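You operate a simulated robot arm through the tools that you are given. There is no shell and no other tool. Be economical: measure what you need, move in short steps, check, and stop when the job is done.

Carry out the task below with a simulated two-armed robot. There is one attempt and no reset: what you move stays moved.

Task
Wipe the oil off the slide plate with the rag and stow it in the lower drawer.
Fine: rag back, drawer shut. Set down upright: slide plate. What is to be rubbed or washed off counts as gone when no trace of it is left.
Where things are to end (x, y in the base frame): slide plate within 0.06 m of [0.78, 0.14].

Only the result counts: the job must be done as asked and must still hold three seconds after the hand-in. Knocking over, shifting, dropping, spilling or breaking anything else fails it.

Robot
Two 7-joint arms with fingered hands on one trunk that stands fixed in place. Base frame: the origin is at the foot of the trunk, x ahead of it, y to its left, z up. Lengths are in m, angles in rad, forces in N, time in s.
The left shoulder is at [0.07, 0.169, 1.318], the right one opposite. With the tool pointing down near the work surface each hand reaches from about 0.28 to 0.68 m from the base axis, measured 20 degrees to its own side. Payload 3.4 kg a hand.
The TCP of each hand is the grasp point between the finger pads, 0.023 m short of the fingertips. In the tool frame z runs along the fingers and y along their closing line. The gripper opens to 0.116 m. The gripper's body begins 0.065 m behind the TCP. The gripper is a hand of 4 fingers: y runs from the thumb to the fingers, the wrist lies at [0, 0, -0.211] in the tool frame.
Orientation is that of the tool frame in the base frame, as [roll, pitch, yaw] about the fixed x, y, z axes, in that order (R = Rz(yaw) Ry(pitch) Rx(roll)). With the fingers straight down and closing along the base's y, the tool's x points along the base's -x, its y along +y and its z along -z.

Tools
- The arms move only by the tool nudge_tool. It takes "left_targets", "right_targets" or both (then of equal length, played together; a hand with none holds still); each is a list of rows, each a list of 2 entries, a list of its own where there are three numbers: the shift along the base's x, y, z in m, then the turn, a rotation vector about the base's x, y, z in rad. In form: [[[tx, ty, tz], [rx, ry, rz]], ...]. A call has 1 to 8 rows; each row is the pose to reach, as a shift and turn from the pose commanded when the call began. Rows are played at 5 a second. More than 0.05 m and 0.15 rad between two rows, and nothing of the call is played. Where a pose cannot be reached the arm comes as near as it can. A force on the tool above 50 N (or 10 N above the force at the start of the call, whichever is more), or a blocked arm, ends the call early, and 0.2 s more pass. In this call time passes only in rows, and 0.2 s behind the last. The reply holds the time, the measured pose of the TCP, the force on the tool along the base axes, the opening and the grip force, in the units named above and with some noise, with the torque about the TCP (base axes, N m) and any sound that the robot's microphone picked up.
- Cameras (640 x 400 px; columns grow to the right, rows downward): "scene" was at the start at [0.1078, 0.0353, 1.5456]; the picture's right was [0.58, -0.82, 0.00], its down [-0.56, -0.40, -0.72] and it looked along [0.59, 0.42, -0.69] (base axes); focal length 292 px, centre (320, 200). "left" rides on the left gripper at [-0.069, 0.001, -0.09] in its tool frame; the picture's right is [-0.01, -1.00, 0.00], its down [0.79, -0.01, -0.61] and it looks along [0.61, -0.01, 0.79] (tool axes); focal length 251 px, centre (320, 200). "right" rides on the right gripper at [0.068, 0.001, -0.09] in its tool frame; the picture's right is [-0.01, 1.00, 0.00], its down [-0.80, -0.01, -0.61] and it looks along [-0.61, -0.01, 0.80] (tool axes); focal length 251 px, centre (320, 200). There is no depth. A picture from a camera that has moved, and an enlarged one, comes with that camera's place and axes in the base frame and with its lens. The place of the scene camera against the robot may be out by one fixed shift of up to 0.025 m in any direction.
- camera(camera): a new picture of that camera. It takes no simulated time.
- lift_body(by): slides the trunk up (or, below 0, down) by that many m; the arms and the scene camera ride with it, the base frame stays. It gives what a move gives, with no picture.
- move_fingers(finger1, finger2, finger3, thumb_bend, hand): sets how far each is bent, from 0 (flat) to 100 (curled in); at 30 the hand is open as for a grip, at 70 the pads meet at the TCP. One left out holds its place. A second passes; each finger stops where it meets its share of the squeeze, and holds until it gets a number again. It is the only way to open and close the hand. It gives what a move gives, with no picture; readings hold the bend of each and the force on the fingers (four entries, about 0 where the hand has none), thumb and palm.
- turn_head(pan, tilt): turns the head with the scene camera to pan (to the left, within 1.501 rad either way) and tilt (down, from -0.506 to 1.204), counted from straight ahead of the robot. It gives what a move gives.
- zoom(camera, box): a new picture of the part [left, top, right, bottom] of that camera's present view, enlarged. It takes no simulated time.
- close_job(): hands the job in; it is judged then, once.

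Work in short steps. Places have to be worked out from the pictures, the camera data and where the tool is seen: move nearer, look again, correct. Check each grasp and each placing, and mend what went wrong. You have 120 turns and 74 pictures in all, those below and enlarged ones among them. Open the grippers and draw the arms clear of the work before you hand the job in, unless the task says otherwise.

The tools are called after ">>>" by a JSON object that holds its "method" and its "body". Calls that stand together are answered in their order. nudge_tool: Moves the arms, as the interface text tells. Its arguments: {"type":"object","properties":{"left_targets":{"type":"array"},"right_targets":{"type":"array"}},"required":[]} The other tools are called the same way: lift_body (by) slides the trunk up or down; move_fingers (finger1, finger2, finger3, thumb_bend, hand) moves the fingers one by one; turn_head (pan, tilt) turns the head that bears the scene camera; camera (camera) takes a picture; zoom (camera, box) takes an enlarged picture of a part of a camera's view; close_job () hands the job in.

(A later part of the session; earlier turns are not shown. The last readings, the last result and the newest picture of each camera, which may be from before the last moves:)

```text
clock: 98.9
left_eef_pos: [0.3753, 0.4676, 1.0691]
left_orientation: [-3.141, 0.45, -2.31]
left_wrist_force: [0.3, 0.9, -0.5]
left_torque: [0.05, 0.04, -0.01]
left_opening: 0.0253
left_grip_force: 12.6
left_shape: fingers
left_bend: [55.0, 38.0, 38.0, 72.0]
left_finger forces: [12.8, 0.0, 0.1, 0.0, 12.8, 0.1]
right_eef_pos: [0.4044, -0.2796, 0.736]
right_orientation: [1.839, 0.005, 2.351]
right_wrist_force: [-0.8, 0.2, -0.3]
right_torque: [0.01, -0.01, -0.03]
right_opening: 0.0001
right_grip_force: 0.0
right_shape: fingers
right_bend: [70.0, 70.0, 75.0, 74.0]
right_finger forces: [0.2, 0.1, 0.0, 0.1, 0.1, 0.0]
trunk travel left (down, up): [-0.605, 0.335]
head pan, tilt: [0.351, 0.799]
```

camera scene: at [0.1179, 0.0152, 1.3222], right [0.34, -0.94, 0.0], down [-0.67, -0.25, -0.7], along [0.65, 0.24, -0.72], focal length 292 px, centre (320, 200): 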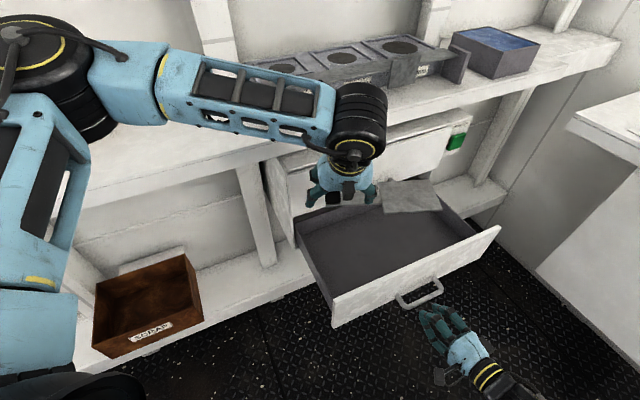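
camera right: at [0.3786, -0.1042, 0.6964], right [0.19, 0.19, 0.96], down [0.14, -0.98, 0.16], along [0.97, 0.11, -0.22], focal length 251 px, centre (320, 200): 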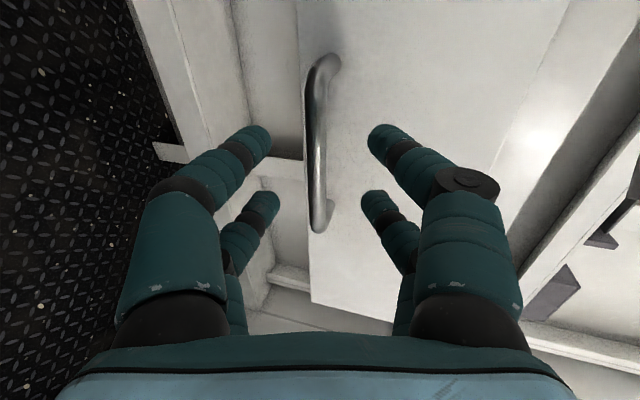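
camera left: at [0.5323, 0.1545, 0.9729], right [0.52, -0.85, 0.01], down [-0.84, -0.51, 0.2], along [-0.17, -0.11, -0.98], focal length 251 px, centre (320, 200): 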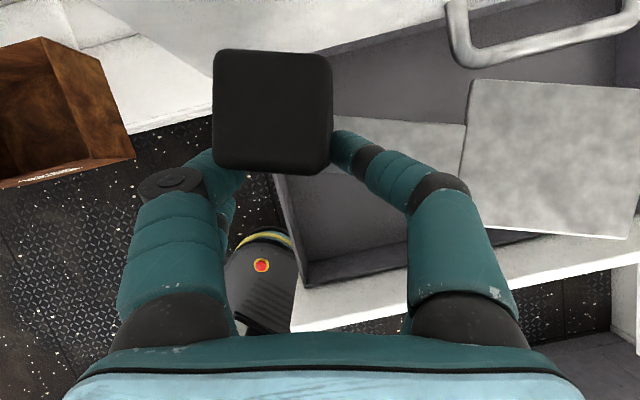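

Weight is on the bench. Release, rise, level the hand and turn it by -90° above the block.

>>> {"method": "move_fingers", "body": {"hand": "left", "finger1": 44, "thumb_bend": 44}}

>>> {"method": "nudge_tool", "body": {"left_targets": [[[0, 0, 0.04], [0, 0, 0]], [[0, 0, 0.08], [0, 0, 0]], [[0, 0, 0.115], [-0.08, 0.08, 0]], [[0, 0, 0.13], [-0.16, 0.16, 0]], [[0, 0, 0.13], [-0.24, 0.24, 0]], [[0, 0, 0.13], [-0.318, 0.318, 0]]]}}

>>> {"method": "nudge_tool", "body": {"left_targets": [[[0, 0, 0], [0, 0, -0.145]], [[0, 0, 0], [0, 0, -0.29]], [[0, 0, 0], [0, 0, -0.435]], [[0, 0, 0], [0, 0, -0.58]], [[0, 0, 0], [0, 0, -0.725]], [[0, 0, 0], [0, 0, -0.87]], [[0, 0, 0], [0, 0, -1.015]], [[0, 0, 0], [0, 0, -1.16]]]}}

>>> {"method": "nudge_tool", "body": {"left_targets": [[[0, 0, 0], [0, 0, -0.14]], [[0, 0, 0], [0, 0, -0.28]], [[0, 0, 0], [0, 0, -0.411]]]}}

>>> {"method": "camera", "body": {"camera": "left"}}

```text
clock: 99.9
left_eef_pos: [0.3762, 0.4666, 1.0669]
left_orientation: [-3.14, 0.45, -2.313]
left_wrist_force: [0.2, 0.7, -0.3]
left_torque: [-0.02, -0.02, 0.0]
left_opening: 0.0753
left_grip_force: 0.1
left_shape: fingers
left_bend: [44.0, 38.0, 38.0, 44.0]
left_finger forces: [0.1, 0.0, 0.1, 0.0, 0.0, 0.0]
right_eef_pos: [0.4051, -0.281, 0.735]
right_orientation: [1.843, 0.002, 2.354]
right_wrist_force: [0.2, 1.0, 0.0]
right_torque: [0.03, 0.0, -0.03]
right_opening: 0.0
right_grip_force: 0.2
right_shape: fingers
right_bend: [70.0, 70.0, 75.0, 74.0]
right_finger forces: [0.1, 0.0, 0.0, 0.0, 0.0, 0.0]
trunk travel left (down, up): [-0.605, 0.335]
head pan, tilt: [0.351, 0.799]
```

```text
clock: 101.3
left_eef_pos: [0.3745, 0.4677, 1.1984]
left_orientation: [3.123, -0.002, -2.315]
left_wrist_force: [-0.3, -0.8, -0.8]
left_torque: [0.02, 0.01, 0.01]
left_opening: 0.0755
left_grip_force: 0.1
left_shape: fingers
left_bend: [44.0, 38.0, 38.0, 44.0]
left_finger forces: [0.0, 0.0, 0.0, 0.0, 0.0, 0.1]
right_eef_pos: [0.4054, -0.2798, 0.7351]
right_orientation: [1.841, 0.003, 2.353]
right_wrist_force: [0.6, 0.8, 1.0]
right_torque: [-0.01, 0.02, -0.01]
right_opening: 0.0002
right_grip_force: 0.0
right_shape: fingers
right_bend: [70.0, 70.0, 75.0, 74.0]
right_finger forces: [0.1, 0.0, 0.1, 0.0, 0.0, 0.1]
trunk travel left (down, up): [-0.605, 0.335]
head pan, tilt: [0.351, 0.799]
```

```text
clock: 103.1
left_eef_pos: [0.3756, 0.4682, 1.1984]
left_orientation: [3.124, 0.0, 2.807]
left_wrist_force: [0.2, 0.8, -0.4]
left_torque: [-0.07, 0.0, -0.01]
left_opening: 0.0754
left_grip_force: 0.1
left_shape: fingers
left_bend: [44.0, 38.0, 38.0, 44.0]
left_finger forces: [0.0, 0.0, 0.1, 0.0, 0.0, 0.0]
right_eef_pos: [0.4049, -0.2805, 0.7351]
right_orientation: [1.841, 0.003, 2.351]
right_wrist_force: [-0.8, -0.2, -0.1]
right_torque: [-0.03, 0.01, 0.0]
right_opening: 0.0001
right_grip_force: 0.0
right_shape: fingers
right_bend: [70.0, 70.0, 75.0, 74.0]
right_finger forces: [0.0, 0.0, 0.0, 0.0, 0.1, 0.0]
trunk travel left (down, up): [-0.605, 0.335]
head pan, tilt: [0.351, 0.799]
```

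```text
clock: 103.9
left_eef_pos: [0.3756, 0.4674, 1.1972]
left_orientation: [3.124, -0.001, 2.396]
left_wrist_force: [0.1, 1.0, 0.2]
left_torque: [0.0, 0.0, -0.03]
left_opening: 0.0755
left_grip_force: 0.1
left_shape: fingers
left_bend: [44.0, 38.0, 38.0, 44.0]
left_finger forces: [0.0, 0.1, 0.0, 0.0, 0.0, 0.1]
right_eef_pos: [0.4051, -0.2804, 0.7341]
right_orientation: [1.841, 0.005, 2.352]
right_wrist_force: [0.2, -0.5, -0.4]
right_torque: [0.01, -0.02, 0.0]
right_opening: 0.0003
right_grip_force: 0.0
right_shape: fingers
right_bend: [70.0, 70.0, 75.0, 74.0]
right_finger forces: [0.0, 0.0, 0.0, 0.0, 0.0, 0.0]
trunk travel left (down, up): [-0.605, 0.335]
head pan, tilt: [0.351, 0.799]
```

```text
10 pictures are left
camera left: at [0.4237, 0.42, 1.2883], right [-0.67, -0.74, -0.02], down [-0.6, 0.53, 0.61], along [-0.44, 0.42, -0.79], focal length 251 px, centre (320, 200)
```

left: 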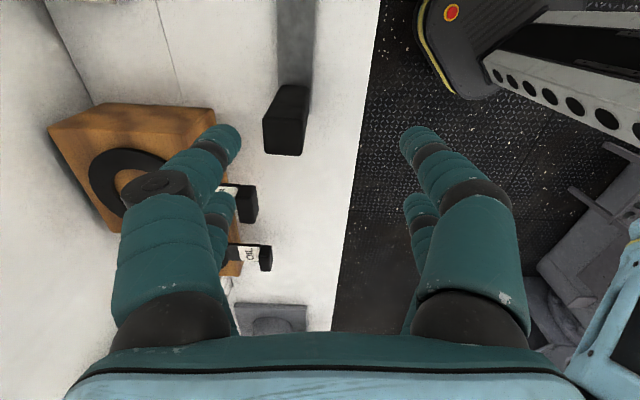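

The block is at ≈(0.387,0.496). I move so that it sits between finger 1 and thumb (TCP ≈(0.364,0.517)) and descend.

>>> {"method": "move_fingers", "body": {"hand": "left", "finger2": 48, "finger3": 48}}

>>> {"method": "nudge_tool", "body": {"left_targets": [[[-0.004, 0.02, 0], [0, 0, 0]], [[-0.008, 0.04, 0], [0, 0, 0]], [[-0.012, 0.05, -0.02], [0, 0, 0]], [[-0.012, 0.05, -0.05], [0, 0, 0]]]}}

>>> {"method": "camera", "body": {"camera": "left"}}

```text
clock: 104.9
left_eef_pos: [0.3756, 0.4683, 1.1972]
left_orientation: [3.125, 0.0, 2.398]
left_wrist_force: [0.2, 0.6, 0.0]
left_torque: [-0.02, 0.0, 0.0]
left_opening: 0.0756
left_grip_force: 0.1
left_shape: fingers
left_bend: [44.0, 48.0, 48.0, 44.0]
left_finger forces: [0.0, 0.0, 0.0, 0.0, 0.0, 0.0]
right_eef_pos: [0.404, -0.2803, 0.7354]
right_orientation: [1.842, 0.005, 2.351]
right_wrist_force: [-0.4, -0.1, 0.1]
right_torque: [0.01, -0.01, -0.01]
right_opening: 0.0
right_grip_force: 0.0
right_shape: fingers
right_bend: [70.0, 70.0, 75.0, 74.0]
right_finger forces: [0.0, 0.1, 0.0, 0.1, 0.0, 0.0]
trunk travel left (down, up): [-0.605, 0.335]
head pan, tilt: [0.351, 0.799]
```

```text
clock: 105.9
left_eef_pos: [0.3631, 0.5184, 1.1496]
left_orientation: [3.123, -0.001, 2.397]
left_wrist_force: [-0.8, 1.0, -1.0]
left_torque: [0.01, -0.03, -0.01]
left_opening: 0.0759
left_grip_force: 0.0
left_shape: fingers
left_bend: [44.0, 48.0, 48.0, 44.0]
left_finger forces: [0.0, 0.1, 0.1, 0.0, 0.0, 0.0]
right_eef_pos: [0.4052, -0.2804, 0.7351]
right_orientation: [1.842, 0.007, 2.352]
right_wrist_force: [-0.6, -0.5, -0.8]
right_torque: [0.01, -0.01, -0.01]
right_opening: 0.0003
right_grip_force: 0.0
right_shape: fingers
right_bend: [70.0, 70.0, 75.0, 74.0]
right_finger forces: [0.0, 0.0, 0.0, 0.1, 0.0, 0.1]
trunk travel left (down, up): [-0.605, 0.335]
head pan, tilt: [0.351, 0.799]
```

```text
9 pictures are left
camera left: at [0.412, 0.471, 1.238], right [-0.67, -0.74, -0.02], down [-0.6, 0.53, 0.61], along [-0.44, 0.42, -0.8], focal length 251 px, centre (320, 200)
```

left: 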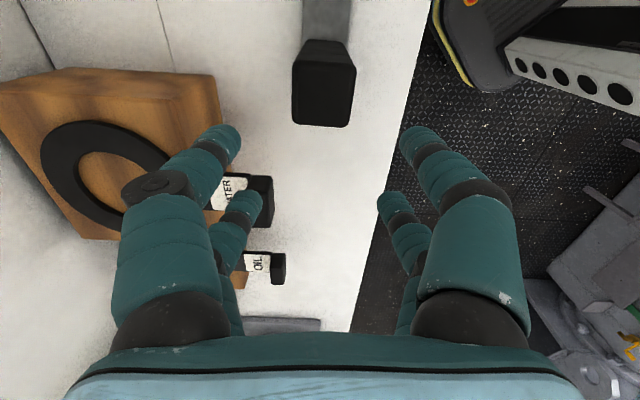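

Centred well; the WATER paddle stays clear. Descend to z≈1.075 and grip with finger 1 and thumb.

>>> {"method": "nudge_tool", "body": {"left_targets": [[[0, 0, -0.03], [0, 0, 0]], [[0, 0, -0.05], [0, 0, 0]], [[0, 0, -0.065], [0, 0, 0]], [[0, 0, -0.076], [0, 0, 0]]]}}

>>> {"method": "move_fingers", "body": {"hand": "left", "finger1": 85, "thumb_bend": 85}}

>>> {"method": "nudge_tool", "body": {"left_targets": [[[0, 0, 0.006], [0, 0, 0]], [[0, 0, 0.014], [0, 0, 0]], [[0, 0, 0.025], [0, 0, 0]]]}}

>>> {"method": "camera", "body": {"camera": "scene"}}

```text
clock: 106.9
left_eef_pos: [0.3631, 0.5183, 1.0715]
left_orientation: [3.126, 0.0, 2.398]
left_wrist_force: [0.8, 0.7, 0.6]
left_torque: [0.04, -0.04, 0.02]
left_opening: 0.0756
left_grip_force: 0.0
left_shape: fingers
left_bend: [44.0, 48.0, 48.0, 44.0]
left_finger forces: [0.1, 0.1, 0.1, 0.0, 0.0, 0.0]
right_eef_pos: [0.4048, -0.2807, 0.7363]
right_orientation: [1.842, 0.004, 2.353]
right_wrist_force: [-0.7, 0.5, 0.2]
right_torque: [-0.03, -0.02, -0.04]
right_opening: 0.0
right_grip_force: 0.0
right_shape: fingers
right_bend: [70.0, 70.0, 75.0, 74.0]
right_finger forces: [0.0, 0.0, 0.0, 0.0, 0.0, 0.0]
trunk travel left (down, up): [-0.605, 0.335]
head pan, tilt: [0.351, 0.799]
```

```text
clock: 107.9
left_eef_pos: [0.363, 0.5176, 1.071]
left_orientation: [3.127, 0.0, 2.399]
left_wrist_force: [0.4, 0.0, 0.6]
left_torque: [0.01, 0.0, 0.01]
left_opening: 0.0001
left_grip_force: 0.1
left_shape: fingers
left_bend: [77.0, 48.0, 48.0, 78.0]
left_finger forces: [0.0, 0.0, 0.0, 0.0, 0.1, 0.1]
right_eef_pos: [0.4058, -0.2792, 0.7347]
right_orientation: [1.842, 0.005, 2.353]
right_wrist_force: [0.4, -0.8, 0.2]
right_torque: [-0.07, 0.04, -0.03]
right_opening: 0.0
right_grip_force: 0.1
right_shape: fingers
right_bend: [70.0, 70.0, 75.0, 74.0]
right_finger forces: [0.0, 0.1, 0.0, 0.1, 0.0, 0.0]
trunk travel left (down, up): [-0.605, 0.335]
head pan, tilt: [0.351, 0.799]
```

```text
clock: 108.7
left_eef_pos: [0.3639, 0.5172, 1.0963]
left_orientation: [3.122, 0.001, 2.398]
left_wrist_force: [0.7, 0.3, 0.0]
left_torque: [0.0, 0.02, -0.02]
left_opening: 0.0
left_grip_force: 0.1
left_shape: fingers
left_bend: [77.0, 48.0, 48.0, 78.0]
left_finger forces: [0.0, 0.1, 0.1, 0.0, 0.1, 0.1]
right_eef_pos: [0.4052, -0.2804, 0.7345]
right_orientation: [1.839, 0.006, 2.352]
right_wrist_force: [0.7, 0.2, 0.5]
right_torque: [0.0, 0.01, 0.02]
right_opening: 0.0001
right_grip_force: 0.1
right_shape: fingers
right_bend: [70.0, 70.0, 75.0, 74.0]
right_finger forces: [0.1, 0.0, 0.1, 0.0, 0.1, 0.0]
trunk travel left (down, up): [-0.605, 0.335]
head pan, tilt: [0.351, 0.799]
```

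```text
8 pictures are left
camera scene: at [0.116, 0.015, 1.3225], right [0.34, -0.94, 0.0], down [-0.67, -0.25, -0.7], along [0.65, 0.24, -0.72], focal length 292 px, centre (320, 200)
```

scene: 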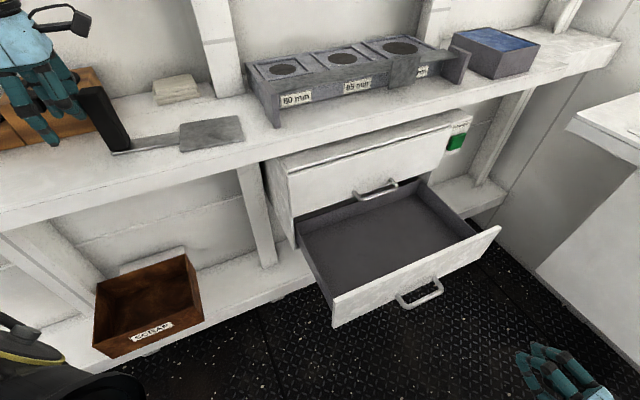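

The fingers closed on nothing – the block lies further toward the plate than they reach. Reopen and look from here.

>>> {"method": "move_fingers", "body": {"hand": "left", "finger1": 44, "thumb_bend": 44}}

>>> {"method": "camera", "body": {"camera": "left"}}

```text
clock: 109.7
left_eef_pos: [0.3624, 0.5174, 1.097]
left_orientation: [3.124, 0.001, 2.399]
left_wrist_force: [0.4, 0.3, 0.4]
left_torque: [0.0, 0.01, 0.0]
left_opening: 0.0753
left_grip_force: 0.1
left_shape: fingers
left_bend: [44.0, 48.0, 48.0, 44.0]
left_finger forces: [0.0, 0.0, 0.0, 0.1, 0.0, 0.1]
right_eef_pos: [0.4052, -0.2797, 0.7346]
right_orientation: [1.84, 0.003, 2.352]
right_wrist_force: [0.4, 0.1, 0.1]
right_torque: [0.02, 0.02, -0.01]
right_opening: 0.0
right_grip_force: 0.0
right_shape: fingers
right_bend: [70.0, 70.0, 75.0, 74.0]
right_finger forces: [0.0, 0.0, 0.1, 0.0, 0.0, 0.1]
trunk travel left (down, up): [-0.605, 0.335]
head pan, tilt: [0.351, 0.799]
```

```text
7 pictures are left
camera left: at [0.4121, 0.4697, 1.187], right [-0.67, -0.74, -0.02], down [-0.6, 0.53, 0.61], along [-0.44, 0.42, -0.8], focal length 251 px, centre (320, 200)
```

left: 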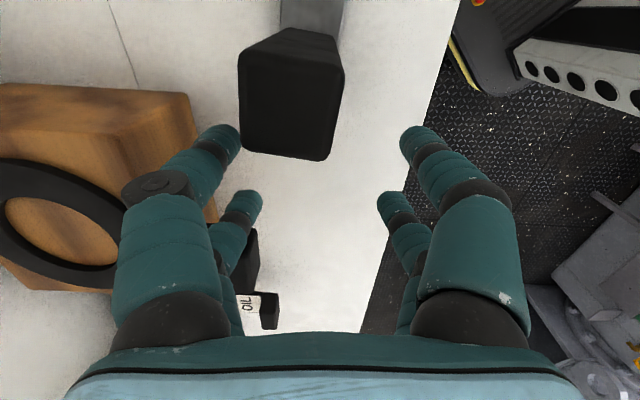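

The block was squeezed outward; the pads sit closer to the TCP than assumed. Centring the block at the TCP lets all four fingers grip it. I slide the hand over it, turn -0.1, lower and grip with all fingers.

>>> {"method": "nudge_tool", "body": {"left_targets": [[[0.005, 0.005, 0], [0, 0, -0.05]], [[0.02, -0.007, 0], [0, 0, -0.1]], [[0.0396, -0.025, 0], [0, 0, -0.1]], [[0.0396, -0.025, -0.015], [0, 0, -0.1]], [[0.0396, -0.025, -0.024], [0, 0, -0.1]]]}}

>>> {"method": "move_fingers", "body": {"hand": "left", "finger1": 85, "finger2": 85, "finger3": 85, "thumb_bend": 85}}

```text
clock: 110.9
left_eef_pos: [0.4039, 0.492, 1.0721]
left_orientation: [3.123, 0.0, 2.296]
left_wrist_force: [-0.1, 0.6, 0.9]
left_torque: [0.02, 0.0, -0.02]
left_opening: 0.0754
left_grip_force: 0.1
left_shape: fingers
left_bend: [44.0, 48.0, 48.0, 44.0]
left_finger forces: [0.1, 0.0, 0.1, 0.0, 0.0, 0.1]
right_eef_pos: [0.4054, -0.281, 0.7366]
right_orientation: [1.842, 0.004, 2.354]
right_wrist_force: [0.1, -0.2, 0.5]
right_torque: [-0.01, 0.0, 0.0]
right_opening: 0.0001
right_grip_force: 0.1
right_shape: fingers
right_bend: [70.0, 70.0, 75.0, 74.0]
right_finger forces: [0.0, 0.0, 0.0, 0.0, 0.0, 0.0]
trunk travel left (down, up): [-0.605, 0.335]
head pan, tilt: [0.351, 0.799]
```

```text
clock: 111.9
left_eef_pos: [0.4032, 0.4926, 1.0728]
left_orientation: [3.123, -0.001, 2.298]
left_wrist_force: [0.0, -0.4, -1.5]
left_torque: [0.06, 0.04, -0.01]
left_opening: 0.0022
left_grip_force: 25.8
left_shape: fingers
left_bend: [66.0, 65.0, 71.0, 78.0]
left_finger forces: [10.1, 14.3, 17.1, 0.1, 10.4, 0.0]
right_eef_pos: [0.4051, -0.2804, 0.7341]
right_orientation: [1.84, 0.004, 2.353]
right_wrist_force: [0.1, 0.3, -0.4]
right_torque: [0.0, -0.02, 0.04]
right_opening: 0.0
right_grip_force: 0.0
right_shape: fingers
right_bend: [70.0, 70.0, 75.0, 74.0]
right_finger forces: [0.1, 0.0, 0.0, 0.0, 0.0, 0.0]
trunk travel left (down, up): [-0.605, 0.335]
head pan, tilt: [0.351, 0.799]
```

All four fingers report force. Lift slightly and check the grip with a picture.

>>> {"method": "nudge_tool", "body": {"left_targets": [[[0, 0, 0.008], [0, 0, 0]], [[0, 0, 0.018], [0, 0, 0]], [[0, 0, 0.03], [0, 0, 0]]]}}

>>> {"method": "camera", "body": {"camera": "scene"}}

```text
clock: 112.7
left_eef_pos: [0.4031, 0.4924, 1.103]
left_orientation: [3.124, 0.0, 2.297]
left_wrist_force: [0.5, -0.4, -1.3]
left_torque: [0.05, 0.08, 0.03]
left_opening: 0.0021
left_grip_force: 25.8
left_shape: fingers
left_bend: [66.0, 65.0, 71.0, 78.0]
left_finger forces: [10.2, 14.5, 16.3, 0.0, 10.8, 0.1]
right_eef_pos: [0.4059, -0.2807, 0.7354]
right_orientation: [1.84, 0.004, 2.354]
right_wrist_force: [-0.1, -0.2, 0.2]
right_torque: [-0.02, -0.01, -0.04]
right_opening: 0.0005
right_grip_force: 0.1
right_shape: fingers
right_bend: [70.0, 70.0, 75.0, 74.0]
right_finger forces: [0.0, 0.0, 0.0, 0.0, 0.0, 0.0]
trunk travel left (down, up): [-0.605, 0.335]
head pan, tilt: [0.351, 0.799]
```

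```text
6 pictures are left
camera scene: at [0.1162, 0.0152, 1.3224], right [0.34, -0.94, 0.0], down [-0.67, -0.25, -0.7], along [0.65, 0.24, -0.72], focal length 292 px, centre (320, 200)
```

scene: 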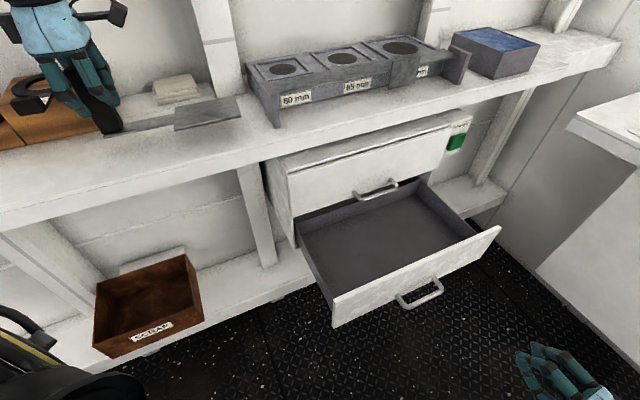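

The plate is lifted level and firmly held. Retract it in front of the bench and go right.

>>> {"method": "nudge_tool", "body": {"left_targets": [[[0, 0, 0.03], [0, 0, 0]], [[-0.02, -0.02, 0.045], [0, 0, 0.01]], [[-0.05, -0.05, 0.045], [0, 0, 0.02]], [[-0.08, -0.08, 0.045], [0, 0, 0.03]], [[-0.11, -0.11, 0.045], [0, 0, 0.045]], [[-0.13, -0.13, 0.045], [0, 0, 0.045]]]}}

>>> {"method": "nudge_tool", "body": {"left_targets": [[[0.033, -0.033, 0], [0, 0, 0]], [[0.066, -0.066, 0], [0, 0, 0]], [[0.1, -0.1, 0], [0, 0, 0]], [[0.133, -0.133, -0.01], [0, 0, 0]], [[0.166, -0.166, -0.02], [0, 0, 0]], [[0.2, -0.2, -0.03], [0, 0, 0]], [[0.23, -0.23, -0.04], [0, 0, 0]], [[0.26, -0.26, -0.05], [0, 0, 0]]]}}

```text
clock: 114.1
left_eef_pos: [0.2714, 0.3631, 1.1477]
left_orientation: [3.124, 0.001, 2.343]
left_wrist_force: [0.6, -0.6, -2.3]
left_torque: [0.1, 0.04, -0.02]
left_opening: 0.0014
left_grip_force: 27.2
left_shape: fingers
left_bend: [66.0, 65.0, 71.0, 78.0]
left_finger forces: [11.3, 15.9, 16.1, 0.0, 11.5, 0.0]
right_eef_pos: [0.4045, -0.2809, 0.7352]
right_orientation: [1.839, 0.002, 2.352]
right_wrist_force: [0.3, -0.1, 0.4]
right_torque: [0.03, 0.01, 0.03]
right_opening: 0.0
right_grip_force: 0.1
right_shape: fingers
right_bend: [70.0, 70.0, 75.0, 74.0]
right_finger forces: [0.0, 0.1, 0.0, 0.0, 0.0, 0.0]
trunk travel left (down, up): [-0.605, 0.335]
head pan, tilt: [0.351, 0.799]
```

```text
clock: 115.9
left_eef_pos: [0.4939, 0.1492, 1.0758]
left_orientation: [3.123, -0.001, 2.344]
left_wrist_force: [0.5, -0.4, -2.0]
left_torque: [0.05, 0.08, 0.03]
left_opening: 0.0
left_grip_force: 27.2
left_shape: fingers
left_bend: [67.0, 67.0, 71.0, 80.0]
left_finger forces: [15.2, 12.4, 15.0, 0.0, 12.6, 0.0]
left hand out of reach, approached as far as the arm can: row 7, 8
right_eef_pos: [0.4056, -0.2807, 0.7341]
right_orientation: [1.84, 0.003, 2.353]
right_wrist_force: [0.0, 0.0, -0.1]
right_torque: [0.03, 0.02, 0.04]
right_opening: 0.0001
right_grip_force: 0.0
right_shape: fingers
right_bend: [70.0, 70.0, 75.0, 74.0]
right_finger forces: [0.1, 0.0, 0.1, 0.0, 0.0, 0.1]
trunk travel left (down, up): [-0.605, 0.335]
head pan, tilt: [0.351, 0.799]
```

Same kind of limit at this height; descend in front of the bench and then try further right.

>>> {"method": "nudge_tool", "body": {"left_targets": [[[-0.005, -0.005, -0.03], [0, 0, 0]], [[-0.01, -0.01, -0.07], [0, 0, 0]], [[-0.01, -0.01, -0.11], [0, 0, 0]], [[-0.005, -0.015, -0.145], [0, 0, 0]], [[0.01, -0.03, -0.15], [0, 0, 0]], [[0.03, -0.05, -0.15], [0, 0, 0]], [[0.05, -0.07, -0.15], [0, 0, 0]]]}}

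```text
clock: 117.5
left_eef_pos: [0.4928, 0.134, 0.9319]
left_orientation: [3.125, 0.002, 2.342]
left_wrist_force: [0.3, 0.4, -2.0]
left_torque: [0.05, 0.05, -0.03]
left_opening: 0.0001
left_grip_force: 28.6
left_shape: fingers
left_bend: [67.0, 68.0, 71.0, 81.0]
left_finger forces: [15.2, 12.1, 15.2, 0.1, 13.4, 0.1]
left hand out of reach, approached as far as the arm can: row 5, 6, 7
right_eef_pos: [0.4062, -0.2805, 0.734]
right_orientation: [1.842, 0.004, 2.352]
right_wrist_force: [0.7, 0.3, 1.0]
right_torque: [0.0, 0.01, 0.0]
right_opening: 0.0
right_grip_force: 0.0
right_shape: fingers
right_bend: [70.0, 70.0, 75.0, 74.0]
right_finger forces: [0.1, 0.0, 0.1, 0.1, 0.1, 0.0]
trunk travel left (down, up): [-0.605, 0.335]
head pan, tilt: [0.351, 0.799]
```

The left arm cannot cross further to the right, but with this grasp the hand is narrow along u, so the block only needs u ≥ 0.265. I lower to just above the drawer and move forward in x (and right as far as it goes).

>>> {"method": "nudge_tool", "body": {"left_targets": [[[0.004, 0, -0.02], [0, 0, 0]], [[0.008, 0, -0.045], [0, 0, 0]], [[0.012, -0.003, -0.06], [0, 0, 0]], [[0.018, -0.006, -0.06], [0, 0, 0]], [[0.022, -0.009, -0.06], [0, 0, 0]]]}}

>>> {"method": "camera", "body": {"camera": "left"}}

```text
clock: 118.7
left_eef_pos: [0.4918, 0.1481, 0.883]
left_orientation: [3.125, 0.002, 2.342]
left_wrist_force: [0.4, 0.1, -2.3]
left_torque: [0.09, 0.12, -0.03]
left_opening: 0.0003
left_grip_force: 28.7
left_shape: fingers
left_bend: [67.0, 68.0, 71.0, 81.0]
left_finger forces: [15.6, 12.5, 15.2, 0.0, 14.0, 0.1]
left hand out of reach, approached as far as the arm can: row 1, 2, 3, 4, 5
right_eef_pos: [0.4055, -0.2801, 0.736]
right_orientation: [1.842, 0.003, 2.353]
right_wrist_force: [0.2, 0.0, 0.6]
right_torque: [-0.03, -0.02, -0.01]
right_opening: 0.0001
right_grip_force: 0.1
right_shape: fingers
right_bend: [70.0, 70.0, 75.0, 74.0]
right_finger forces: [0.1, 0.1, 0.1, 0.1, 0.1, 0.1]
trunk travel left (down, up): [-0.605, 0.335]
head pan, tilt: [0.351, 0.799]
```

```text
5 pictures are left
camera left: at [0.5378, 0.0968, 0.9729], right [-0.71, -0.7, -0.02], down [-0.57, 0.56, 0.6], along [-0.42, 0.44, -0.8], focal length 251 px, centre (320, 200)
```

left: 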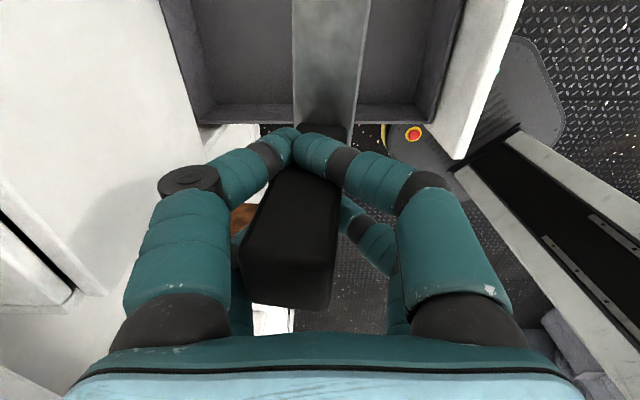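

Lower down the limit worsens. A better grasp is the same closing direction but with the tool leaning toward +u, so the wrist stays 0.14 m further left. I take the plate back to the bench to regrasp it that way.

>>> {"method": "nudge_tool", "body": {"left_targets": [[[-0.01, 0.01, 0.045], [0, 0, 0]], [[-0.02, 0.02, 0.09], [0, 0, 0]], [[-0.03, 0.03, 0.133], [0, 0, 0]], [[-0.045, 0.045, 0.175], [0, 0, 0]], [[-0.065, 0.065, 0.215], [0, 0, 0]], [[-0.09, 0.09, 0.245], [0, 0, 0]], [[-0.12, 0.12, 0.265], [0, 0, 0]], [[-0.15, 0.15, 0.265], [0, 0, 0]]]}}

>>> {"method": "nudge_tool", "body": {"left_targets": [[[-0.033, 0.033, 0], [0, 0, 0]], [[-0.066, 0.065, 0], [0, 0, 0]], [[-0.036, 0.095, 0], [0, 0, 0]], [[-0.006, 0.125, 0], [0, 0, 0]], [[0.024, 0.155, 0], [0, 0, 0]], [[0.05, 0.182, 0], [0, 0, 0]], [[0.061, 0.194, -0.01], [0, 0, 0]], [[0.061, 0.194, -0.05], [0, 0, 0]]]}}

```text
clock: 120.5
left_eef_pos: [0.3401, 0.3001, 1.1484]
left_orientation: [3.124, 0.002, 2.344]
left_wrist_force: [-0.2, 0.2, -1.2]
left_torque: [0.05, 0.05, -0.03]
left_opening: 0.0001
left_grip_force: 29.6
left_shape: fingers
left_bend: [67.0, 69.0, 71.0, 81.0]
left_finger forces: [16.3, 12.4, 15.7, 0.0, 14.5, 0.0]
right_eef_pos: [0.405, -0.2788, 0.7368]
right_orientation: [1.842, 0.006, 2.352]
right_wrist_force: [-0.1, -0.3, -0.3]
right_torque: [0.01, -0.01, -0.02]
right_opening: 0.0003
right_grip_force: 0.1
right_shape: fingers
right_bend: [70.0, 70.0, 75.0, 74.0]
right_finger forces: [0.1, 0.0, 0.1, 0.0, 0.0, 0.0]
trunk travel left (down, up): [-0.605, 0.335]
head pan, tilt: [0.351, 0.799]
```

```text
clock: 122.3
left_eef_pos: [0.4032, 0.495, 1.096]
left_orientation: [3.126, 0.002, 2.344]
left_wrist_force: [0.0, -0.3, -1.5]
left_torque: [0.05, 0.07, -0.02]
left_opening: 0.0004
left_grip_force: 29.9
left_shape: fingers
left_bend: [67.0, 70.0, 71.0, 81.0]
left_finger forces: [16.8, 12.5, 16.0, 0.0, 15.1, 0.0]
right_eef_pos: [0.4054, -0.2792, 0.7351]
right_orientation: [1.843, 0.005, 2.352]
right_wrist_force: [-0.6, 1.4, 0.1]
right_torque: [0.0, 0.01, 0.03]
right_opening: 0.0
right_grip_force: 0.1
right_shape: fingers
right_bend: [70.0, 70.0, 75.0, 74.0]
right_finger forces: [0.0, 0.0, 0.0, 0.0, 0.0, 0.1]
trunk travel left (down, up): [-0.605, 0.335]
head pan, tilt: [0.351, 0.799]
```

Set down, release, lean the hand 0.65 rad toward +u about the block, and regrip with all fingers.

>>> {"method": "nudge_tool", "body": {"left_targets": [[[0, 0, -0.012], [0, 0, 0]], [[0, 0, -0.02], [0, 0, 0]], [[0, 0, -0.025], [0, 0, 0]]]}}

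>>> {"method": "move_fingers", "body": {"hand": "left", "finger1": 46, "finger2": 46, "finger3": 46, "thumb_bend": 46}}

>>> {"method": "nudge_tool", "body": {"left_targets": [[[0.004, 0.002, 0.02], [0, 0, 0]], [[0.009, 0.003, 0.03], [-0.09, -0.09, 0]], [[0.009, 0.003, 0.03], [-0.18, -0.18, 0]], [[0.009, 0.003, 0.03], [-0.27, -0.27, 0]], [[0.009, 0.003, 0.03], [-0.36, -0.36, 0]], [[0.009, 0.003, 0.03], [-0.46, -0.46, 0]], [[0.009, 0.003, 0.012], [-0.46, -0.46, 0]]]}}

>>> {"method": "camera", "body": {"camera": "left"}}

```text
clock: 123.1
left_eef_pos: [0.4037, 0.4917, 1.0722]
left_orientation: [3.125, 0.001, 2.341]
left_wrist_force: [-0.5, 0.2, -1.4]
left_torque: [0.1, 0.07, -0.03]
left_opening: 0.0001
left_grip_force: 30.2
left_shape: fingers
left_bend: [67.0, 70.0, 71.0, 81.0]
left_finger forces: [16.8, 12.6, 15.9, 0.0, 15.2, 0.1]
right_eef_pos: [0.405, -0.2803, 0.7349]
right_orientation: [1.842, 0.003, 2.353]
right_wrist_force: [0.0, -0.1, -0.3]
right_torque: [0.0, 0.02, -0.03]
right_opening: 0.0002
right_grip_force: 0.1
right_shape: fingers
right_bend: [70.0, 70.0, 75.0, 74.0]
right_finger forces: [0.1, 0.0, 0.0, 0.1, 0.0, 0.0]
trunk travel left (down, up): [-0.605, 0.335]
head pan, tilt: [0.351, 0.799]
```

```text
clock: 124.1
left_eef_pos: [0.4016, 0.4894, 1.0742]
left_orientation: [3.119, 0.0, 2.342]
left_wrist_force: [0.1, -0.1, 11.1]
left_torque: [-0.39, -0.19, -0.08]
left_opening: 0.0621
left_grip_force: 28.3
left_shape: fingers
left_bend: [52.0, 53.0, 46.0, 46.0]
left_finger forces: [28.0, 27.2, 0.0, 0.1, 0.0, 0.1]
right_eef_pos: [0.4046, -0.2806, 0.736]
right_orientation: [1.84, 0.004, 2.353]
right_wrist_force: [-0.5, 0.4, -0.5]
right_torque: [0.02, 0.02, 0.0]
right_opening: 0.0002
right_grip_force: 0.0
right_shape: fingers
right_bend: [70.0, 70.0, 75.0, 74.0]
right_finger forces: [0.1, 0.0, 0.0, 0.0, 0.0, 0.0]
trunk travel left (down, up): [-0.605, 0.335]
head pan, tilt: [0.351, 0.799]
```

```text
clock: 125.7
left_eef_pos: [0.4109, 0.4952, 1.0844]
left_orientation: [3.113, 0.652, 2.339]
left_wrist_force: [-0.5, -0.3, -2.3]
left_torque: [0.0, 0.07, 0.02]
left_opening: 0.0677
left_grip_force: 21.2
left_shape: fingers
left_bend: [47.0, 45.0, 46.0, 46.0]
left_finger forces: [23.2, 18.8, 0.0, 0.0, 0.0, 0.0]
right_eef_pos: [0.4045, -0.2811, 0.7353]
right_orientation: [1.841, 0.003, 2.353]
right_wrist_force: [0.2, -0.3, -0.5]
right_torque: [-0.01, 0.02, 0.0]
right_opening: 0.0001
right_grip_force: 0.1
right_shape: fingers
right_bend: [70.0, 70.0, 75.0, 74.0]
right_finger forces: [0.1, 0.0, 0.1, 0.1, 0.1, 0.1]
trunk travel left (down, up): [-0.605, 0.335]
head pan, tilt: [0.351, 0.799]
```

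```text
4 pictures are left
camera left: at [0.409, 0.4939, 1.1978], right [-0.7, -0.71, -0.02], down [-0.71, 0.7, 0.0], along [0.01, 0.01, -1.0], focal length 251 px, centre (320, 200)
```

left: 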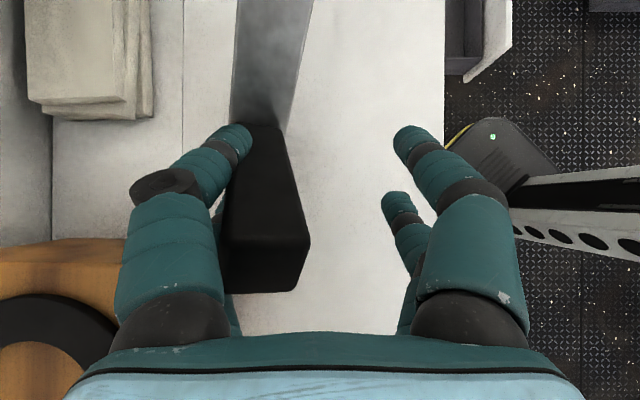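

The forces and picture show the block wedged between fingers 1 and 2 and tilted with the hand. I reverse the motion to lay the plate flat again, then free the fingers one at a time.

>>> {"method": "nudge_tool", "body": {"left_targets": [[[0, 0, 0.018], [0, 0, 0]], [[0, 0, 0.018], [0.09, 0.09, 0]], [[0, 0, 0.018], [0.18, 0.18, 0]], [[0, 0, 0.018], [0.27, 0.27, 0]], [[0, 0, 0.018], [0.36, 0.36, 0]], [[0, 0, 0.018], [0.46, 0.46, 0]], [[-0.004, -0.002, 0.0], [0.46, 0.46, 0]], [[-0.009, -0.004, -0.011], [0.46, 0.46, 0]]]}}

>>> {"method": "move_fingers", "body": {"hand": "left", "finger1": 25}}

>>> {"method": "move_fingers", "body": {"hand": "left", "finger2": 25}}

>>> {"method": "camera", "body": {"camera": "left"}}

```text
clock: 127.5
left_eef_pos: [0.4001, 0.4901, 1.0758]
left_orientation: [3.122, 0.004, 2.342]
left_wrist_force: [-1.9, 3.5, 9.1]
left_torque: [-0.61, -0.28, 0.0]
left_opening: 0.0636
left_grip_force: 25.5
left_shape: fingers
left_bend: [51.0, 50.0, 46.0, 46.0]
left_finger forces: [24.7, 26.2, 0.0, 0.1, 0.1, 0.0]
right_eef_pos: [0.4038, -0.2811, 0.7359]
right_orientation: [1.842, 0.005, 2.353]
right_wrist_force: [-0.5, 0.4, -0.1]
right_torque: [0.01, 0.03, -0.01]
right_opening: 0.0002
right_grip_force: 0.1
right_shape: fingers
right_bend: [70.0, 70.0, 75.0, 74.0]
right_finger forces: [0.0, 0.0, 0.0, 0.1, 0.1, 0.0]
trunk travel left (down, up): [-0.605, 0.335]
head pan, tilt: [0.351, 0.799]
```

```text
clock: 128.5
left_eef_pos: [0.4014, 0.4904, 1.0747]
left_orientation: [3.123, 0.002, 2.342]
left_wrist_force: [-2.2, -0.8, 7.9]
left_torque: [-0.79, -0.22, -0.15]
left_opening: 0.0647
left_grip_force: 26.5
left_shape: fingers
left_bend: [53.0, 51.0, 46.0, 46.0]
left_finger forces: [26.5, 27.0, 0.0, 0.0, 0.1, 0.0]
right_eef_pos: [0.4042, -0.2807, 0.7365]
right_orientation: [1.84, 0.006, 2.353]
right_wrist_force: [-0.5, -0.3, 0.4]
right_torque: [0.0, -0.02, 0.01]
right_opening: 0.0
right_grip_force: 0.0
right_shape: fingers
right_bend: [70.0, 70.0, 75.0, 74.0]
right_finger forces: [0.0, 0.0, 0.0, 0.0, 0.0, 0.0]
trunk travel left (down, up): [-0.605, 0.335]
head pan, tilt: [0.351, 0.799]
```

```text
clock: 129.5
left_eef_pos: [0.4015, 0.4898, 1.0746]
left_orientation: [3.126, 0.0, 2.343]
left_wrist_force: [-0.6, 1.8, 2.1]
left_torque: [0.03, -0.04, 0.04]
left_opening: 0.0987
left_grip_force: 7.6
left_shape: fingers
left_bend: [25.0, 25.0, 46.0, 46.0]
left_finger forces: [7.7, 8.7, 0.0, 0.0, 0.0, 0.1]
right_eef_pos: [0.4032, -0.2806, 0.7345]
right_orientation: [1.841, 0.005, 2.354]
right_wrist_force: [-0.2, 0.4, -0.7]
right_torque: [-0.03, 0.05, 0.01]
right_opening: 0.0
right_grip_force: 0.2
right_shape: fingers
right_bend: [70.0, 70.0, 75.0, 74.0]
right_finger forces: [0.0, 0.1, 0.1, 0.0, 0.1, 0.1]
trunk travel left (down, up): [-0.605, 0.335]
head pan, tilt: [0.351, 0.799]
```

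```text
3 pictures are left
camera left: at [0.4483, 0.4408, 1.1642], right [-0.71, -0.7, -0.02], down [-0.57, 0.56, 0.61], along [-0.42, 0.44, -0.8], focal length 251 px, centre (320, 200)
```

left: 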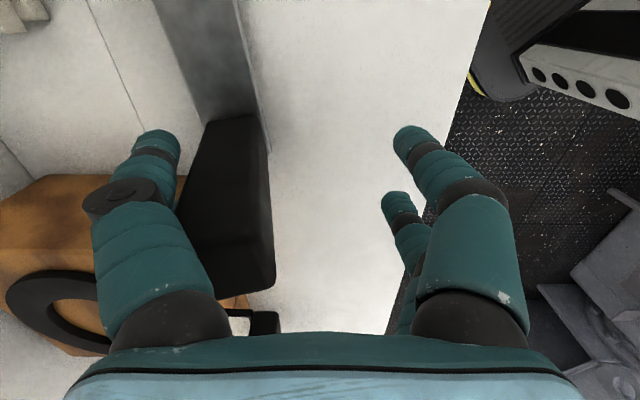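

The block got caged between the front and rear finger pairs and is still lightly wedged between fingers 1 and 2. Moving these two fingers in opposite directions should free it without dragging it.

>>> {"method": "move_fingers", "body": {"hand": "left", "finger1": 50, "finger2": 12}}

```text
clock: 130.5
left_eef_pos: [0.4023, 0.4915, 1.0747]
left_orientation: [3.124, -0.001, 2.342]
left_wrist_force: [0.1, 0.1, 0.0]
left_torque: [-0.02, -0.01, 0.01]
left_opening: 0.064
left_grip_force: 0.1
left_shape: fingers
left_bend: [50.0, 12.0, 46.0, 46.0]
left_finger forces: [0.1, 0.1, 0.0, 0.1, 0.0, 0.1]
right_eef_pos: [0.4056, -0.2797, 0.7351]
right_orientation: [1.838, 0.003, 2.352]
right_wrist_force: [-0.3, 0.7, 0.4]
right_torque: [0.0, -0.01, 0.0]
right_opening: 0.0
right_grip_force: 0.1
right_shape: fingers
right_bend: [70.0, 70.0, 75.0, 74.0]
right_finger forces: [0.0, 0.1, 0.1, 0.1, 0.1, 0.0]
trunk travel left (down, up): [-0.605, 0.335]
head pan, tilt: [0.351, 0.799]
```

Freed; all forces are zero. Rise straight up, reopen the fingers evenly and take a look at the plate's pose.

>>> {"method": "nudge_tool", "body": {"left_targets": [[[0, 0, 0.04], [0, 0, 0]], [[0, 0, 0.08], [0, 0, 0]], [[0, 0, 0.12], [0, 0, 0]], [[0.01, -0.01, 0.15], [0, 0, 0]], [[0.03, -0.03, 0.18], [0, 0, 0]]]}}

>>> {"method": "move_fingers", "body": {"hand": "left", "finger1": 44, "finger2": 44, "finger3": 44, "thumb_bend": 44}}

>>> {"method": "camera", "body": {"camera": "left"}}

```text
clock: 131.7
left_eef_pos: [0.4316, 0.4584, 1.2515]
left_orientation: [3.121, -0.001, 2.34]
left_wrist_force: [-0.1, 0.0, 0.0]
left_torque: [0.0, 0.01, 0.0]
left_opening: 0.064
left_grip_force: 0.1
left_shape: fingers
left_bend: [50.0, 12.0, 46.0, 46.0]
left_finger forces: [0.0, 0.0, 0.0, 0.0, 0.0, 0.1]
left hand out of reach, approached as far as the arm can: row 5
right_eef_pos: [0.4047, -0.2807, 0.7348]
right_orientation: [1.839, 0.003, 2.353]
right_wrist_force: [-0.3, 0.2, -0.6]
right_torque: [0.02, 0.02, -0.01]
right_opening: 0.0
right_grip_force: 0.1
right_shape: fingers
right_bend: [70.0, 70.0, 75.0, 74.0]
right_finger forces: [0.0, 0.1, 0.0, 0.0, 0.1, 0.1]
trunk travel left (down, up): [-0.605, 0.335]
head pan, tilt: [0.351, 0.799]
```

```text
clock: 132.7
left_eef_pos: [0.4301, 0.4596, 1.2509]
left_orientation: [3.121, 0.001, 2.34]
left_wrist_force: [0.2, -0.6, 0.0]
left_torque: [-0.01, 0.03, 0.02]
left_opening: 0.0753
left_grip_force: 0.0
left_shape: fingers
left_bend: [44.0, 44.0, 44.0, 44.0]
left_finger forces: [0.0, 0.1, 0.0, 0.1, 0.1, 0.1]
right_eef_pos: [0.4049, -0.2791, 0.7353]
right_orientation: [1.839, 0.004, 2.353]
right_wrist_force: [0.3, 0.1, -0.8]
right_torque: [0.0, 0.01, 0.0]
right_opening: 0.0
right_grip_force: 0.0
right_shape: fingers
right_bend: [70.0, 70.0, 75.0, 74.0]
right_finger forces: [0.0, 0.1, 0.1, 0.0, 0.1, 0.0]
trunk travel left (down, up): [-0.605, 0.335]
head pan, tilt: [0.351, 0.799]
```

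```text
2 pictures are left
camera left: at [0.4765, 0.4104, 1.341], right [-0.71, -0.7, -0.02], down [-0.57, 0.56, 0.6], along [-0.41, 0.44, -0.8], focal length 251 px, centre (320, 200)
```

left: 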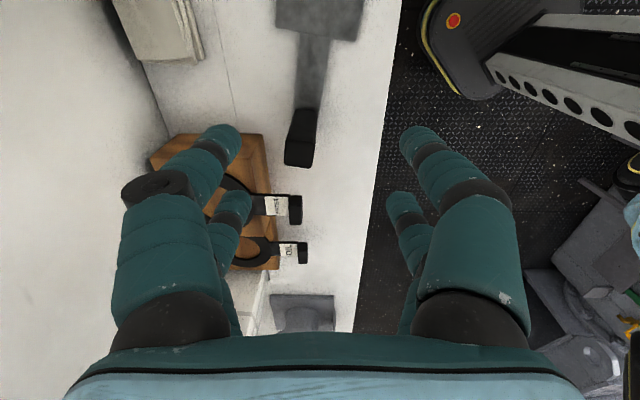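

Plate is flat on the bench, block centre ≈(0.416,0.511), direction about -55°. I align the hand, lean it toward the plate above the block (TCP ≈(0.402,0.531)).

>>> {"method": "nudge_tool", "body": {"left_targets": [[[-0.008, 0.02, -0.02], [0, 0, -0.05]], [[-0.016, 0.045, -0.04], [0, 0, -0.1]], [[-0.028, 0.071, -0.06], [0, 0, -0.16]]]}}

>>> {"method": "nudge_tool", "body": {"left_targets": [[[0, 0, 0], [-0.107, -0.074, 0]], [[0, 0, 0], [-0.214, -0.147, 0]], [[0, 0, 0], [-0.322, -0.221, 0]], [[0, 0, 0], [-0.43, -0.294, 0]], [[0, 0, 0], [-0.536, -0.368, 0]]]}}

```text
clock: 133.5
left_eef_pos: [0.4014, 0.5324, 1.1909]
left_orientation: [3.124, 0.001, 2.184]
left_wrist_force: [-1.1, -0.3, -1.1]
left_torque: [-0.01, 0.02, -0.02]
left_opening: 0.0756
left_grip_force: 0.1
left_shape: fingers
left_bend: [44.0, 44.0, 44.0, 44.0]
left_finger forces: [0.0, 0.0, 0.1, 0.1, 0.0, 0.1]
right_eef_pos: [0.4046, -0.28, 0.7353]
right_orientation: [1.842, 0.005, 2.354]
right_wrist_force: [-0.6, 0.3, -0.1]
right_torque: [0.02, 0.01, -0.03]
right_opening: 0.0
right_grip_force: 0.1
right_shape: fingers
right_bend: [70.0, 70.0, 75.0, 74.0]
right_finger forces: [0.0, 0.0, 0.0, 0.0, 0.0, 0.0]
trunk travel left (down, up): [-0.605, 0.335]
head pan, tilt: [0.351, 0.799]
```

```text
clock: 134.7
left_eef_pos: [0.4015, 0.5316, 1.1901]
left_orientation: [3.13, 0.654, 2.184]
left_wrist_force: [0.2, 0.1, -0.3]
left_torque: [0.0, -0.02, -0.03]
left_opening: 0.0755
left_grip_force: 0.1
left_shape: fingers
left_bend: [44.0, 44.0, 44.0, 44.0]
left_finger forces: [0.1, 0.0, 0.0, 0.0, 0.0, 0.0]
right_eef_pos: [0.4043, -0.2798, 0.7356]
right_orientation: [1.841, 0.005, 2.353]
right_wrist_force: [-0.2, 1.3, 0.2]
right_torque: [-0.02, 0.0, -0.02]
right_opening: 0.0
right_grip_force: 0.0
right_shape: fingers
right_bend: [70.0, 70.0, 75.0, 74.0]
right_finger forces: [0.0, 0.1, 0.0, 0.1, 0.0, 0.0]
trunk travel left (down, up): [-0.605, 0.335]
head pan, tilt: [0.351, 0.799]
```

Pose reached. Descend to z≈1.074 and close finger 1 and thumb on the block.

>>> {"method": "nudge_tool", "body": {"left_targets": [[[0, 0, -0.03], [0, 0, 0]], [[0, 0, -0.06], [0, 0, 0]], [[0, 0, -0.085], [0, 0, 0]], [[0, 0, -0.105], [0, 0, 0]], [[0, 0, -0.116], [0, 0, 0]]]}}

>>> {"method": "move_fingers", "body": {"hand": "left", "finger1": 80, "thumb_bend": 80}}

```text
clock: 135.9
left_eef_pos: [0.4011, 0.5279, 1.0772]
left_orientation: [3.127, 0.65, 2.182]
left_wrist_force: [-4.8, -6.6, 6.7]
left_torque: [0.46, -0.21, 0.11]
left_opening: 0.0758
left_grip_force: 5.1
left_shape: fingers
left_bend: [44.0, 45.0, 44.0, 44.0]
left_finger forces: [0.1, 10.6, 0.1, 0.1, 0.1, 0.0]
right_eef_pos: [0.4023, -0.2834, 0.736]
right_orientation: [1.838, 0.004, 2.351]
right_wrist_force: [-0.6, -0.2, -0.1]
right_torque: [-0.01, -0.01, 0.0]
right_opening: 0.0
right_grip_force: 0.0
right_shape: fingers
right_bend: [70.0, 70.0, 75.0, 74.0]
right_finger forces: [0.0, 0.1, 0.0, 0.0, 0.0, 0.0]
trunk travel left (down, up): [-0.605, 0.335]
head pan, tilt: [0.351, 0.799]
```

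```text
clock: 136.9
left_eef_pos: [0.4017, 0.5278, 1.0767]
left_orientation: [3.128, 0.648, 2.181]
left_wrist_force: [-5.8, -7.2, 9.0]
left_torque: [0.42, -0.32, 0.12]
left_opening: 0.0253
left_grip_force: 17.8
left_shape: fingers
left_bend: [57.0, 45.0, 44.0, 71.0]
left_finger forces: [12.6, 10.3, 0.1, 0.0, 12.6, 0.0]
right_eef_pos: [0.4038, -0.2823, 0.735]
right_orientation: [1.836, 0.004, 2.352]
right_wrist_force: [0.7, -0.3, -0.6]
right_torque: [0.0, 0.03, 0.03]
right_opening: 0.0
right_grip_force: 0.1
right_shape: fingers
right_bend: [70.0, 70.0, 75.0, 74.0]
right_finger forces: [0.0, 0.0, 0.0, 0.0, 0.1, 0.0]
trunk travel left (down, up): [-0.605, 0.335]
head pan, tilt: [0.351, 0.799]
```

Good grip (12.6 N each, same opening as the first grasp), but finger 2 brushes something on its outer side, likely the box. Bend it in slightly, then lift.

>>> {"method": "move_fingers", "body": {"hand": "left", "finger2": 52}}

>>> {"method": "nudge_tool", "body": {"left_targets": [[[0, 0, 0.01], [0, 0, 0]], [[0, 0, 0.025], [0, 0, 0]], [[0, 0, 0.045], [0, 0, 0]]]}}

>>> {"method": "camera", "body": {"camera": "scene"}}

```text
clock: 137.9
left_eef_pos: [0.401, 0.5285, 1.0785]
left_orientation: [3.127, 0.649, 2.183]
left_wrist_force: [-1.6, -2.4, 10.7]
left_torque: [0.09, -0.34, 0.01]
left_opening: 0.0251
left_grip_force: 14.8
left_shape: fingers
left_bend: [57.0, 52.0, 44.0, 71.0]
left_finger forces: [12.4, 2.9, 0.0, 0.0, 14.4, 0.0]
right_eef_pos: [0.4038, -0.2819, 0.7363]
right_orientation: [1.838, 0.003, 2.354]
right_wrist_force: [0.3, -0.1, 0.5]
right_torque: [-0.03, 0.01, -0.02]
right_opening: 0.0
right_grip_force: 0.0
right_shape: fingers
right_bend: [70.0, 70.0, 75.0, 74.0]
right_finger forces: [0.0, 0.1, 0.0, 0.1, 0.0, 0.1]
trunk travel left (down, up): [-0.605, 0.335]
head pan, tilt: [0.351, 0.799]
```

```text
clock: 138.7
left_eef_pos: [0.403, 0.5304, 1.1192]
left_orientation: [3.13, 0.648, 2.185]
left_wrist_force: [-0.7, 0.4, -1.6]
left_torque: [0.11, 0.07, 0.0]
left_opening: 0.0253
left_grip_force: 12.4
left_shape: fingers
left_bend: [56.0, 52.0, 44.0, 71.0]
left_finger forces: [12.6, 0.0, 0.0, 0.0, 12.5, 0.0]
right_eef_pos: [0.4047, -0.2807, 0.7345]
right_orientation: [1.842, 0.004, 2.353]
right_wrist_force: [0.1, -0.1, 0.9]
right_torque: [0.0, 0.01, -0.01]
right_opening: 0.0
right_grip_force: 0.1
right_shape: fingers
right_bend: [70.0, 70.0, 75.0, 74.0]
right_finger forces: [0.0, 0.0, 0.1, 0.0, 0.1, 0.0]
trunk travel left (down, up): [-0.605, 0.335]
head pan, tilt: [0.351, 0.799]
```

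```text
1 pictures are left
camera scene: at [0.1164, 0.0148, 1.3224], right [0.34, -0.94, 0.0], down [-0.67, -0.25, -0.7], along [0.65, 0.24, -0.72], focal length 292 px, centre (320, 200)
```

scene: 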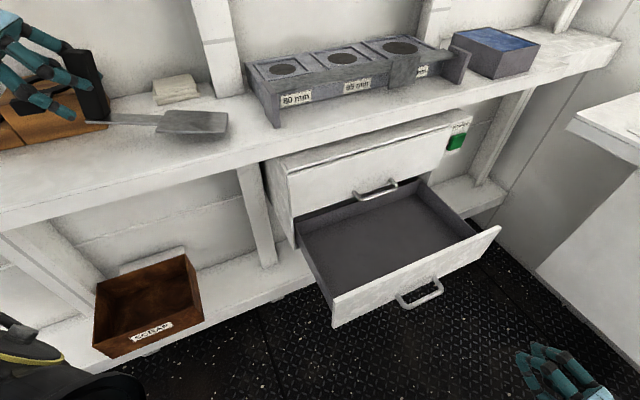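

Held, but the plate droops at its far end, still touching the bench. That is manageable: the far end will touch the drawer floor first and level out. I raise everything with the trunk and carry it out in front of the bench, turning the plate parallel to the drawer.

>>> {"method": "lift_body", "body": {"by": 0.14}}

>>> {"method": "nudge_tool", "body": {"left_targets": [[[-0.02, -0.02, 0], [0, 0, 0.03]], [[-0.045, -0.045, 0], [0, 0, 0.06]], [[-0.07, -0.07, 0], [0, 0, 0.09]], [[-0.095, -0.095, 0], [0, 0, 0.12]], [[-0.12, -0.12, 0], [0, 0, 0.15]], [[-0.149, -0.148, 0], [0, 0, 0.17]]]}}

>>> {"method": "nudge_tool", "body": {"left_targets": [[[0.035, -0.035, 0], [0, 0, 0]], [[0.07, -0.07, 0], [0, 0, 0]], [[0.105, -0.105, 0], [0, 0, 0]], [[0.14, -0.14, 0], [0, 0, 0]], [[0.175, -0.176, 0], [0, 0, 0]], [[0.21, -0.212, 0], [0, 0, 0]], [[0.245, -0.248, 0], [0, 0, 0]], [[0.278, -0.283, 0], [0, 0, 0]]]}}

```text
clock: 140.4
left_eef_pos: [0.4029, 0.5319, 1.258]
left_orientation: [3.132, 0.65, 2.183]
left_wrist_force: [0.2, 0.3, -1.8]
left_torque: [0.1, 0.04, 0.02]
left_opening: 0.0256
left_grip_force: 12.6
left_shape: fingers
left_bend: [56.0, 52.0, 44.0, 71.0]
left_finger forces: [12.7, 0.0, 0.0, 0.1, 12.5, 0.0]
right_eef_pos: [0.4054, -0.2801, 0.8752]
right_orientation: [1.842, 0.004, 2.352]
right_wrist_force: [-0.3, -0.4, 0.5]
right_torque: [0.02, 0.02, 0.0]
right_opening: 0.0
right_grip_force: 0.1
right_shape: fingers
right_bend: [70.0, 70.0, 75.0, 74.0]
right_finger forces: [0.0, 0.1, 0.1, 0.1, 0.0, 0.0]
trunk travel left (down, up): [-0.745, 0.195]
head pan, tilt: [0.351, 0.799]
```

```text
clock: 141.8
left_eef_pos: [0.2547, 0.3816, 1.261]
left_orientation: [3.132, 0.65, 2.354]
left_wrist_force: [-0.8, -0.5, -0.4]
left_torque: [0.12, 0.05, -0.01]
left_opening: 0.0255
left_grip_force: 12.9
left_shape: fingers
left_bend: [55.0, 52.0, 44.0, 72.0]
left_finger forces: [12.9, 0.1, 0.0, 0.1, 12.7, 0.1]
right_eef_pos: [0.404, -0.2809, 0.8767]
right_orientation: [1.84, 0.006, 2.353]
right_wrist_force: [-0.4, 0.7, 0.0]
right_torque: [0.01, -0.01, 0.01]
right_opening: 0.0001
right_grip_force: 0.0
right_shape: fingers
right_bend: [70.0, 70.0, 75.0, 74.0]
right_finger forces: [0.0, 0.1, 0.1, 0.0, 0.0, 0.2]
trunk travel left (down, up): [-0.745, 0.195]
head pan, tilt: [0.351, 0.799]
```

```text
refused: row 5 steps farther than a row can; nothing moved
```

Still held firmly. Resend the sideways move with slightly shorter steps.

>>> {"method": "nudge_tool", "body": {"left_targets": [[[0.034, -0.034, 0], [0, 0, 0]], [[0.068, -0.068, 0], [0, 0, 0]], [[0.102, -0.102, 0], [0, 0, 0]], [[0.136, -0.136, 0], [0, 0, 0]], [[0.17, -0.17, 0], [0, 0, 0]], [[0.204, -0.204, 0], [0, 0, 0]], [[0.238, -0.238, 0], [0, 0, 0]], [[0.272, -0.272, 0], [0, 0, 0]]]}}

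```text
clock: 143.6
left_eef_pos: [0.5277, 0.109, 1.258]
left_orientation: [3.13, 0.647, 2.356]
left_wrist_force: [1.5, -0.3, -1.3]
left_torque: [0.09, 0.09, 0.02]
left_opening: 0.0249
left_grip_force: 12.8
left_shape: fingers
left_bend: [55.0, 52.0, 44.0, 72.0]
left_finger forces: [12.7, 0.1, 0.0, 0.1, 12.5, 0.0]
right_eef_pos: [0.4062, -0.2817, 0.8726]
right_orientation: [1.84, 0.001, 2.353]
right_wrist_force: [0.3, 0.3, 0.4]
right_torque: [0.03, 0.0, 0.0]
right_opening: 0.0
right_grip_force: 0.0
right_shape: fingers
right_bend: [70.0, 70.0, 75.0, 74.0]
right_finger forces: [0.0, 0.1, 0.1, 0.1, 0.0, 0.1]
trunk travel left (down, up): [-0.745, 0.195]
head pan, tilt: [0.351, 0.799]
```

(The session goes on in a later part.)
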